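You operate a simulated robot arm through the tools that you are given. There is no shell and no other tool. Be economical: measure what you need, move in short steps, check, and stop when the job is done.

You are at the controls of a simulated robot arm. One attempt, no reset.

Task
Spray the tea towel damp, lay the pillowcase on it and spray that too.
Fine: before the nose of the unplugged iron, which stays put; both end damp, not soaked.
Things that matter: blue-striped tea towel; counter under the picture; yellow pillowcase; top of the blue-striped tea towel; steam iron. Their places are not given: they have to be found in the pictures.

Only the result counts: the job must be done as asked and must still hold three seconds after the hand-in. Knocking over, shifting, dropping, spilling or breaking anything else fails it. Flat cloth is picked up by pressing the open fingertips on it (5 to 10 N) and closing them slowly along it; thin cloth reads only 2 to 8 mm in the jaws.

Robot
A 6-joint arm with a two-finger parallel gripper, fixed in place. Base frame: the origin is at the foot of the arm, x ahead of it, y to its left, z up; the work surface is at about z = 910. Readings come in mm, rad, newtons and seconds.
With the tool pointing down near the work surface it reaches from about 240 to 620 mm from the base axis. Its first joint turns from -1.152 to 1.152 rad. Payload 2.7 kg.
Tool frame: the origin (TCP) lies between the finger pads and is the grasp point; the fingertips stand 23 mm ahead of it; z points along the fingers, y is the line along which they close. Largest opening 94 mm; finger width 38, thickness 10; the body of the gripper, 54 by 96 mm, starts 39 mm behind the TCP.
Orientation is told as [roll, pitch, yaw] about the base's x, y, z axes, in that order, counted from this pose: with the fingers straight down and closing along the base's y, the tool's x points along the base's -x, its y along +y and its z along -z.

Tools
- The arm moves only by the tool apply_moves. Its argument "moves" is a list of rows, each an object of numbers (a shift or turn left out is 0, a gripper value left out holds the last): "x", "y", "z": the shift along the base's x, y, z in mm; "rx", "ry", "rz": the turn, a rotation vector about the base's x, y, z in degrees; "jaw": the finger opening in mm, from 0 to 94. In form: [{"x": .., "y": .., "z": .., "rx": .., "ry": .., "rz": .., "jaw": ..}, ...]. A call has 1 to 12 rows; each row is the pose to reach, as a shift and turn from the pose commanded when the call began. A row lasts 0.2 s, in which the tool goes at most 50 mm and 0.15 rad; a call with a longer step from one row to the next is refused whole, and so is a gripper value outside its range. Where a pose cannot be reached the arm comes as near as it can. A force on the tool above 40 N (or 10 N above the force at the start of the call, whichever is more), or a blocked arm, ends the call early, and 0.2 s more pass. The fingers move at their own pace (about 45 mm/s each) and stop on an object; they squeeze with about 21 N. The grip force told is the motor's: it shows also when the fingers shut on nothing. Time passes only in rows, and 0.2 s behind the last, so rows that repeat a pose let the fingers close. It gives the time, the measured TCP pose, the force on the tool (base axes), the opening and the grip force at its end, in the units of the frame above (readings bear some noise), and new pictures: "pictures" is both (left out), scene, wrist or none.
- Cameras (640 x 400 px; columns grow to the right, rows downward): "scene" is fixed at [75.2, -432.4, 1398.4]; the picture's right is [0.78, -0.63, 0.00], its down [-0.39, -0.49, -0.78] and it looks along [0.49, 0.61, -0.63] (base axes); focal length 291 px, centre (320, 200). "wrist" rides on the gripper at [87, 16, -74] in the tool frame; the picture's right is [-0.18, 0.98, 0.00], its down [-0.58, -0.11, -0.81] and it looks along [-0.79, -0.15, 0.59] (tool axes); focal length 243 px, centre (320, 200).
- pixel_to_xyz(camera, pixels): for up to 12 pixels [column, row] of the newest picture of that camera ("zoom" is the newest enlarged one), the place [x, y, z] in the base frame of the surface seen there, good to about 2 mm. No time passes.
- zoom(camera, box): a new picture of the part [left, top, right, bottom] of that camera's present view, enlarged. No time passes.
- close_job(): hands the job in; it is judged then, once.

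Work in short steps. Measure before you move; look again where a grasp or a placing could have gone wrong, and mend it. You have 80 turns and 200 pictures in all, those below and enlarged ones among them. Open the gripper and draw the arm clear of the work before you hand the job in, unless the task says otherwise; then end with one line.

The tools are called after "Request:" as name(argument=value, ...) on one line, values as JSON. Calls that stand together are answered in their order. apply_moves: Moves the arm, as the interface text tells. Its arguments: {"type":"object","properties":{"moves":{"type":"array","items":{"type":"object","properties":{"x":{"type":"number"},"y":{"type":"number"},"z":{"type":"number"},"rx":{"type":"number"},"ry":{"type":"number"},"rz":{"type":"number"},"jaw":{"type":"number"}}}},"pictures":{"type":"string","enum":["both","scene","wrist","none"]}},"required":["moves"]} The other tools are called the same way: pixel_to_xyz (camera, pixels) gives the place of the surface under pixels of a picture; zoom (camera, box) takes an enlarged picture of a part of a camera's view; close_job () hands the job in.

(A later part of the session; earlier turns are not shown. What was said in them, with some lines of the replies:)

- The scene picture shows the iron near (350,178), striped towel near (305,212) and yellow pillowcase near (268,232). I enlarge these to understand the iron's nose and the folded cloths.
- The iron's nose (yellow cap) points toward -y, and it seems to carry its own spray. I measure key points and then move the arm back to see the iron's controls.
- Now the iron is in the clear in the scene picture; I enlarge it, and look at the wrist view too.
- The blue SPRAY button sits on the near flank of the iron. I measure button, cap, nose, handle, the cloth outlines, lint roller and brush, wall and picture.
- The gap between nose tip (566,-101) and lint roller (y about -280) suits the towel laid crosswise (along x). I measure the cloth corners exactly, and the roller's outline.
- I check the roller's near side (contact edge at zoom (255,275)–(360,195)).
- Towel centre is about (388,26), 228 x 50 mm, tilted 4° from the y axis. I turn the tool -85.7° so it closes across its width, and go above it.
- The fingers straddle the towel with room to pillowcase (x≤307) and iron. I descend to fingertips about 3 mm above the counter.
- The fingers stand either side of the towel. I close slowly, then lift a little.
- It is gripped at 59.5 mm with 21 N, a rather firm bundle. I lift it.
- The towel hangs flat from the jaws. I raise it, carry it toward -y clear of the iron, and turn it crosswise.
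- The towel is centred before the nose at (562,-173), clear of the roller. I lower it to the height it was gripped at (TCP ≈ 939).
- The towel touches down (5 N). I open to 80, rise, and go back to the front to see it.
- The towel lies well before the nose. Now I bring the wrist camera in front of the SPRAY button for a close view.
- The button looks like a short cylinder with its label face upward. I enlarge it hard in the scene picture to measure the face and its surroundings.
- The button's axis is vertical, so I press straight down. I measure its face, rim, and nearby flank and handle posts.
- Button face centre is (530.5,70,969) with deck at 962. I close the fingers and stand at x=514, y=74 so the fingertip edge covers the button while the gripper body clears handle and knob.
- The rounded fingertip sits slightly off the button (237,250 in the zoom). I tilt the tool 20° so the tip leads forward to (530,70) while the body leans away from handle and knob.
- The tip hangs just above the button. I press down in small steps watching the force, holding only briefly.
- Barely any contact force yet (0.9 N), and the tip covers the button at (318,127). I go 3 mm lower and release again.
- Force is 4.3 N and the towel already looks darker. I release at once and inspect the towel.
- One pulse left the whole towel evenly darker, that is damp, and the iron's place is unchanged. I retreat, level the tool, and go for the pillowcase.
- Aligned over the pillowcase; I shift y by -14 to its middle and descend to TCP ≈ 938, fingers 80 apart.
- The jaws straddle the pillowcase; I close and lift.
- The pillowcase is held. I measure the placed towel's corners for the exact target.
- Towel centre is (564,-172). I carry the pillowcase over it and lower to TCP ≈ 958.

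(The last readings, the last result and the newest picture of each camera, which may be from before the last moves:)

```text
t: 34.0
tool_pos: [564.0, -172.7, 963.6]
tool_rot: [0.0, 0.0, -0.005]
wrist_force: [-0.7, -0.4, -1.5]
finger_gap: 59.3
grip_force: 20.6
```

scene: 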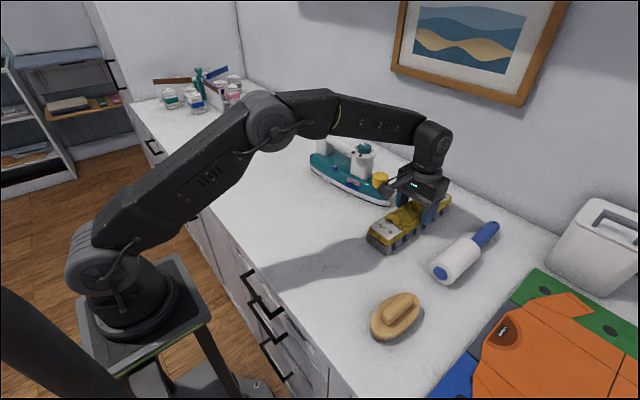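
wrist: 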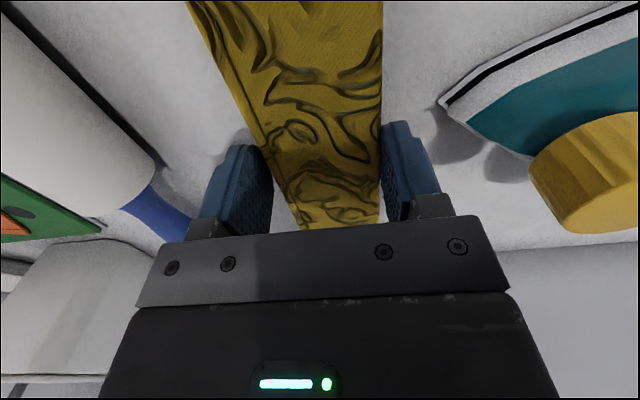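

The pillowcase hovers a few mm above the towel, well aligned. I lower in small steps until contact force shows.

Request:
apply_moves(moves=[{"z": -2}, {"z": -4}, {"z": -6}], pictures="wrist")

```text
t: 34.8
tool_pos: [561.9, -171.8, 955.8]
tool_rot: [0.001, -0.001, -0.003]
wrist_force: [0.6, -0.3, -0.5]
finger_gap: 59.4
grip_force: 21.1
```

wrist: 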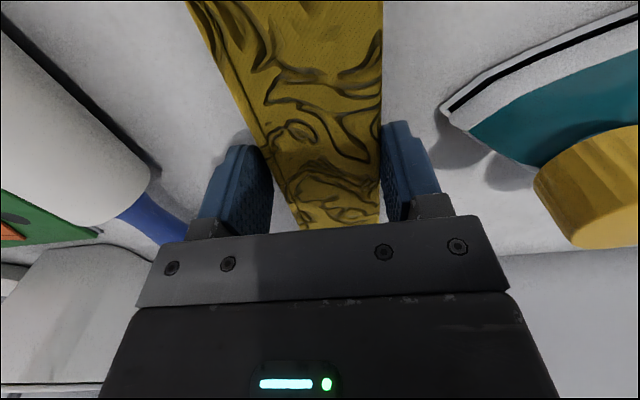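

Force has risen slightly to -0.5 N, so contact is near. I go down 2 mm more, open, and rise.

Request:
apply_moves(moves=[{"z": -1}, {"z": -2}, {"z": -2, "jaw": 68}, {"z": -2, "jaw": 80}, {"z": -2, "jaw": 80}, {"z": 15}, {"z": 60}, {"z": 105}, {"z": 110, "x": -45}, {"z": 110, "x": -90}, {"z": 110, "x": -135, "y": 30}, {"z": 105, "x": -165, "y": 70}])

Request:
zoom(camera="scene", box=[340, 160, 500, 280])

```text
refused: row 11 steps farther than a row can; nothing moved
```

```text
3.33 times, centred on (420, 220) of scene
```

zoom: 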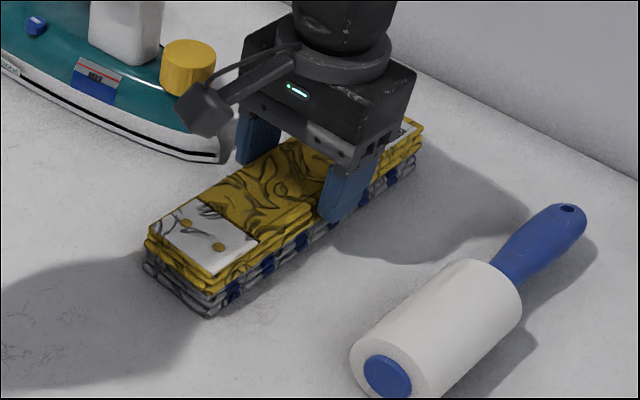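

The call was refused for step size; the zoom shows the pillowcase resting neatly on the towel. I repeat with shorter steps.

Request:
apply_moves(moves=[{"z": -1}, {"z": -2}, {"z": -2, "jaw": 68}, {"z": -2, "jaw": 80}, {"z": -2, "jaw": 80}, {"z": 15}, {"z": 60}, {"z": 105}, {"z": 110, "x": -45}, {"z": 110, "x": -90}, {"z": 110, "x": -125, "y": 30}, {"z": 105, "x": -150, "y": 70}])

Request:
zoom(camera="scene", box=[340, 160, 500, 280])

```text
t: 37.4
tool_pos: [411.5, -103.5, 1061.8]
tool_rot: [-0.001, 0.0, -0.005]
wrist_force: [0.8, 1.1, 0.1]
finger_gap: 80.0
grip_force: 0.1
```

scene: 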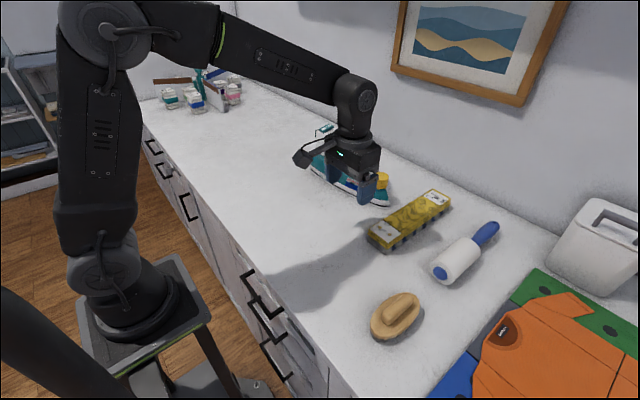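
wrist: 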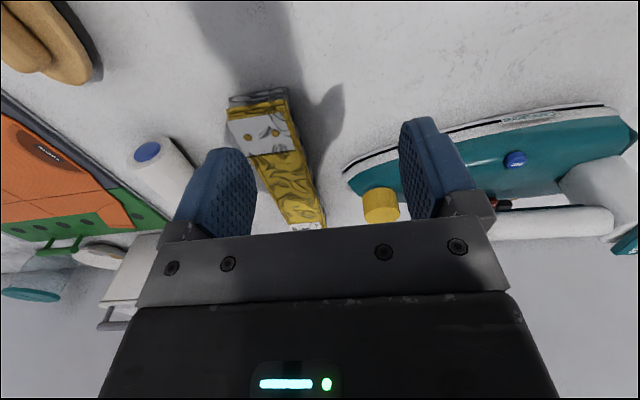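

```text
3.33 times, centred on (420, 220) of scene
```

zoom: 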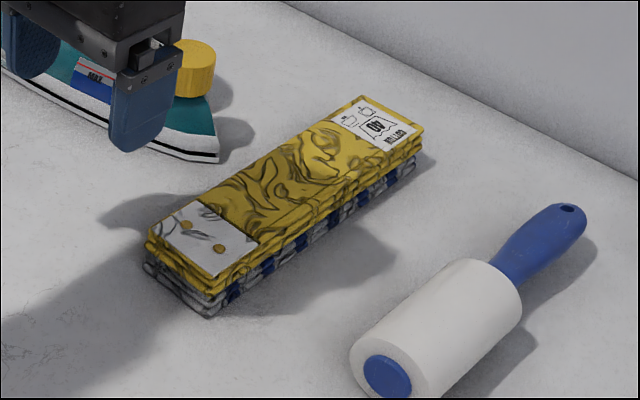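

The stack is neat and nothing shifted. I close the fingers and return to the button with the same 20° tilt.

Request:
apply_moves(moves=[{"y": 40, "jaw": 40}, {"y": 80, "jaw": 0}, {"y": 120, "x": -10}, {"y": 155, "x": 0, "jaw": 0}, {"y": 173, "x": 20, "z": 0, "ry": -6}, {"y": 173, "x": 50, "z": -10, "ry": -12}, {"y": 173, "x": 80, "z": -25, "ry": -18}, {"y": 173, "x": 100, "z": -42, "ry": -20}, {"y": 173, "x": 111, "z": -55, "ry": -20}, {"y": 173, "x": 111, "z": -58, "ry": -20}, {"y": 173, "x": 111, "z": -58, "ry": -20}])

Request:
zoom(camera="scene", box=[315, 140, 375, 180])

```text
t: 39.8
tool_pos: [524.8, 71.2, 1002.9]
tool_rot: [0.002, -0.351, -0.004]
wrist_force: [0.5, -0.3, -0.3]
finger_gap: 0.0
grip_force: 21.0
```

scene: 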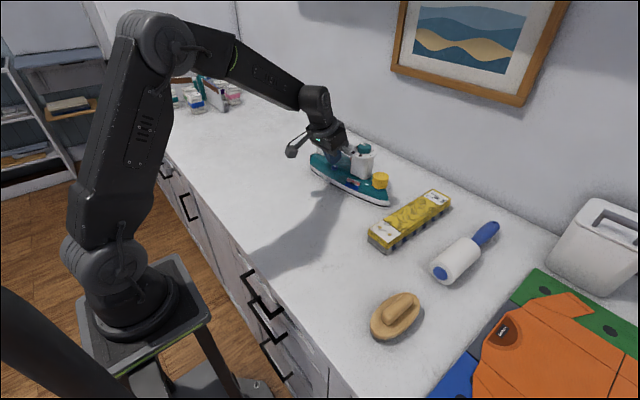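
wrist: 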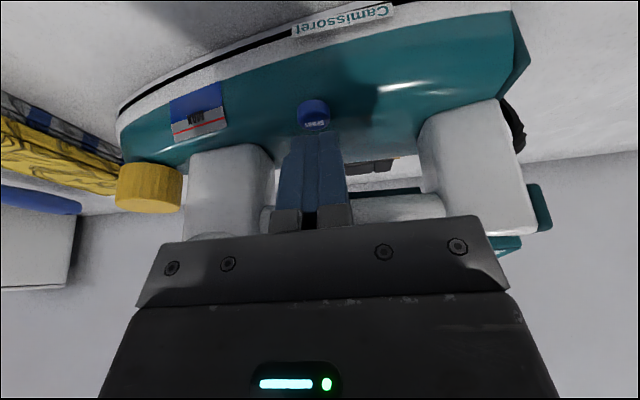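

```text
10.00 times, centred on (345, 160) of scene
```

zoom: 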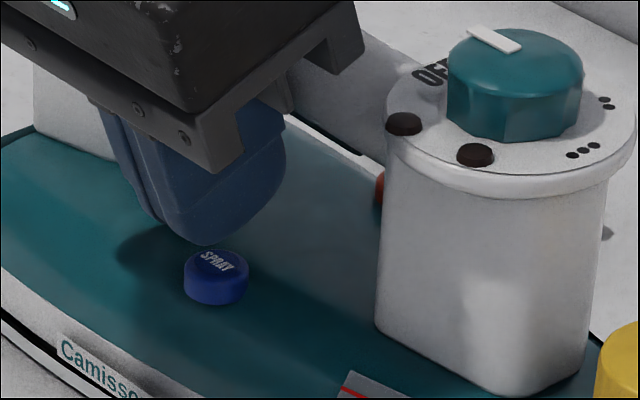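

I correct by -2 mm in x and -1 in y, and press once as before to TCP z ≈ 987, releasing at once.

Request:
apply_moves(moves=[{"x": -2, "y": -1, "z": -6}, {"x": -2, "y": -1, "z": -11}, {"x": -2, "y": -1, "z": -14}, {"x": -2, "y": -1, "z": -15.5}])

```text
t: 40.8
tool_pos: [522.5, 70.1, 989.6]
tool_rot: [0.003, -0.352, -0.004]
wrist_force: [0.1, 0.1, 2.0]
finger_gap: 0.0
grip_force: 21.1
```

scene: 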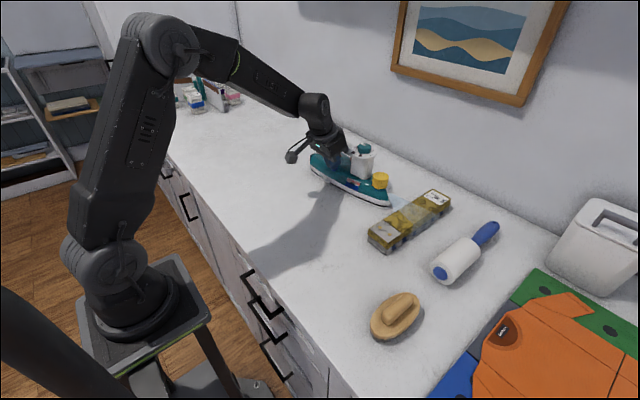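
wrist: 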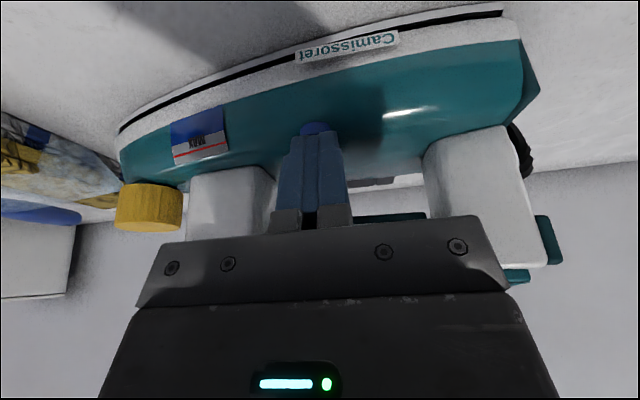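

The spray mist is visible over the pillowcase. I release immediately and retreat.

Request:
apply_moves(moves=[{"z": 10}, {"z": 30, "x": -10}, {"z": 60, "x": -35, "ry": 7}, {"z": 75, "x": -70, "ry": 14}, {"z": 75, "x": -110, "ry": 20}, {"z": 75, "x": -150, "ry": 20}, {"z": 75, "x": -190, "ry": 20, "jaw": 40}, {"z": 75, "x": -210, "y": 20, "ry": 20, "jaw": 80}, {"z": 75, "x": -210, "y": 40, "ry": 20, "jaw": 80}])

Request:
zoom(camera="scene", box=[340, 160, 500, 280])

Request:
zoom(camera="scene", box=[300, 115, 410, 215])

```text
t: 42.8
tool_pos: [311.2, 110.7, 1062.8]
tool_rot: [0.0, 0.0, -0.003]
wrist_force: [-0.4, -0.5, 0.4]
finger_gap: 68.1
grip_force: 0.0
```

scene: 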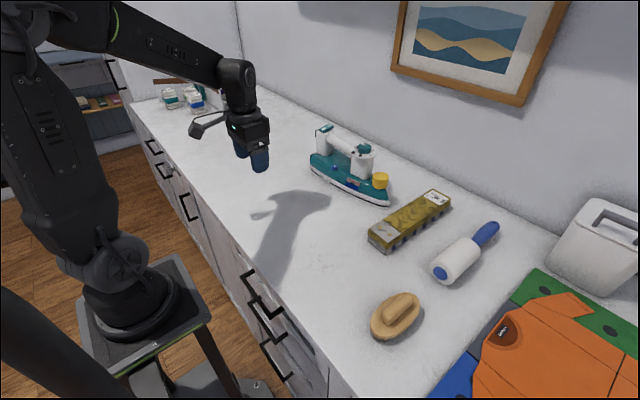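
wrist: 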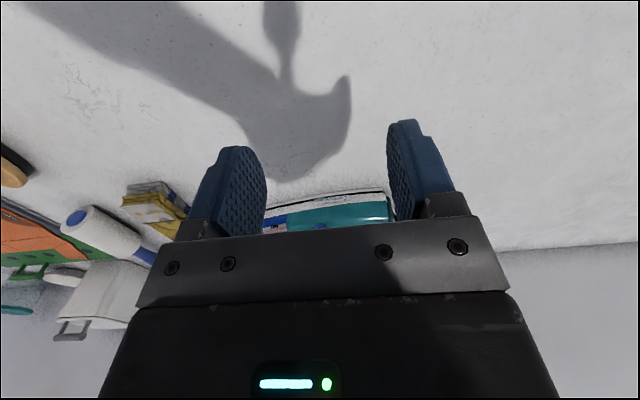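

```text
3.33 times, centred on (420, 220) of scene
```

zoom: 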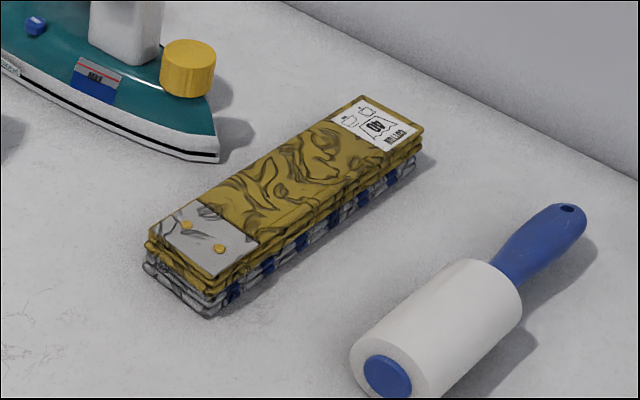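

```text
4.00 times, centred on (355, 165) of scene
```

zoom: 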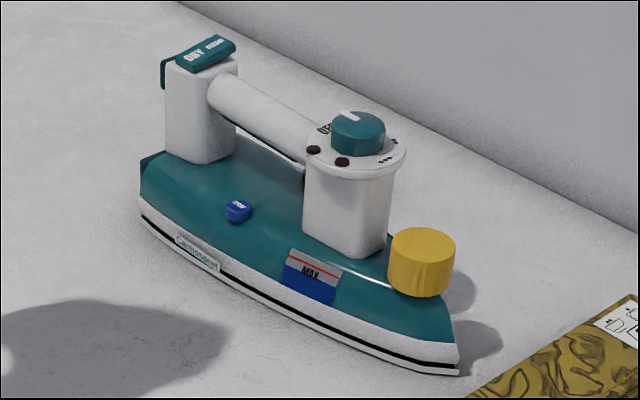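

The pillowcase is evenly darkened (damp) and squarely on the damp towel. The iron sits at the same pixels as before, and the gripper is open and clear, so I hand in.

Request:
close_job()

```text
The job is handed in.
```

I moved the tea towel before the iron's nose and sprayed it with one press of the iron's SPRAY button. I then laid the pillowcase on it and sprayed that with one press too. In the pictures both look evenly darkened, damp rather than soaked, and the iron has not moved.
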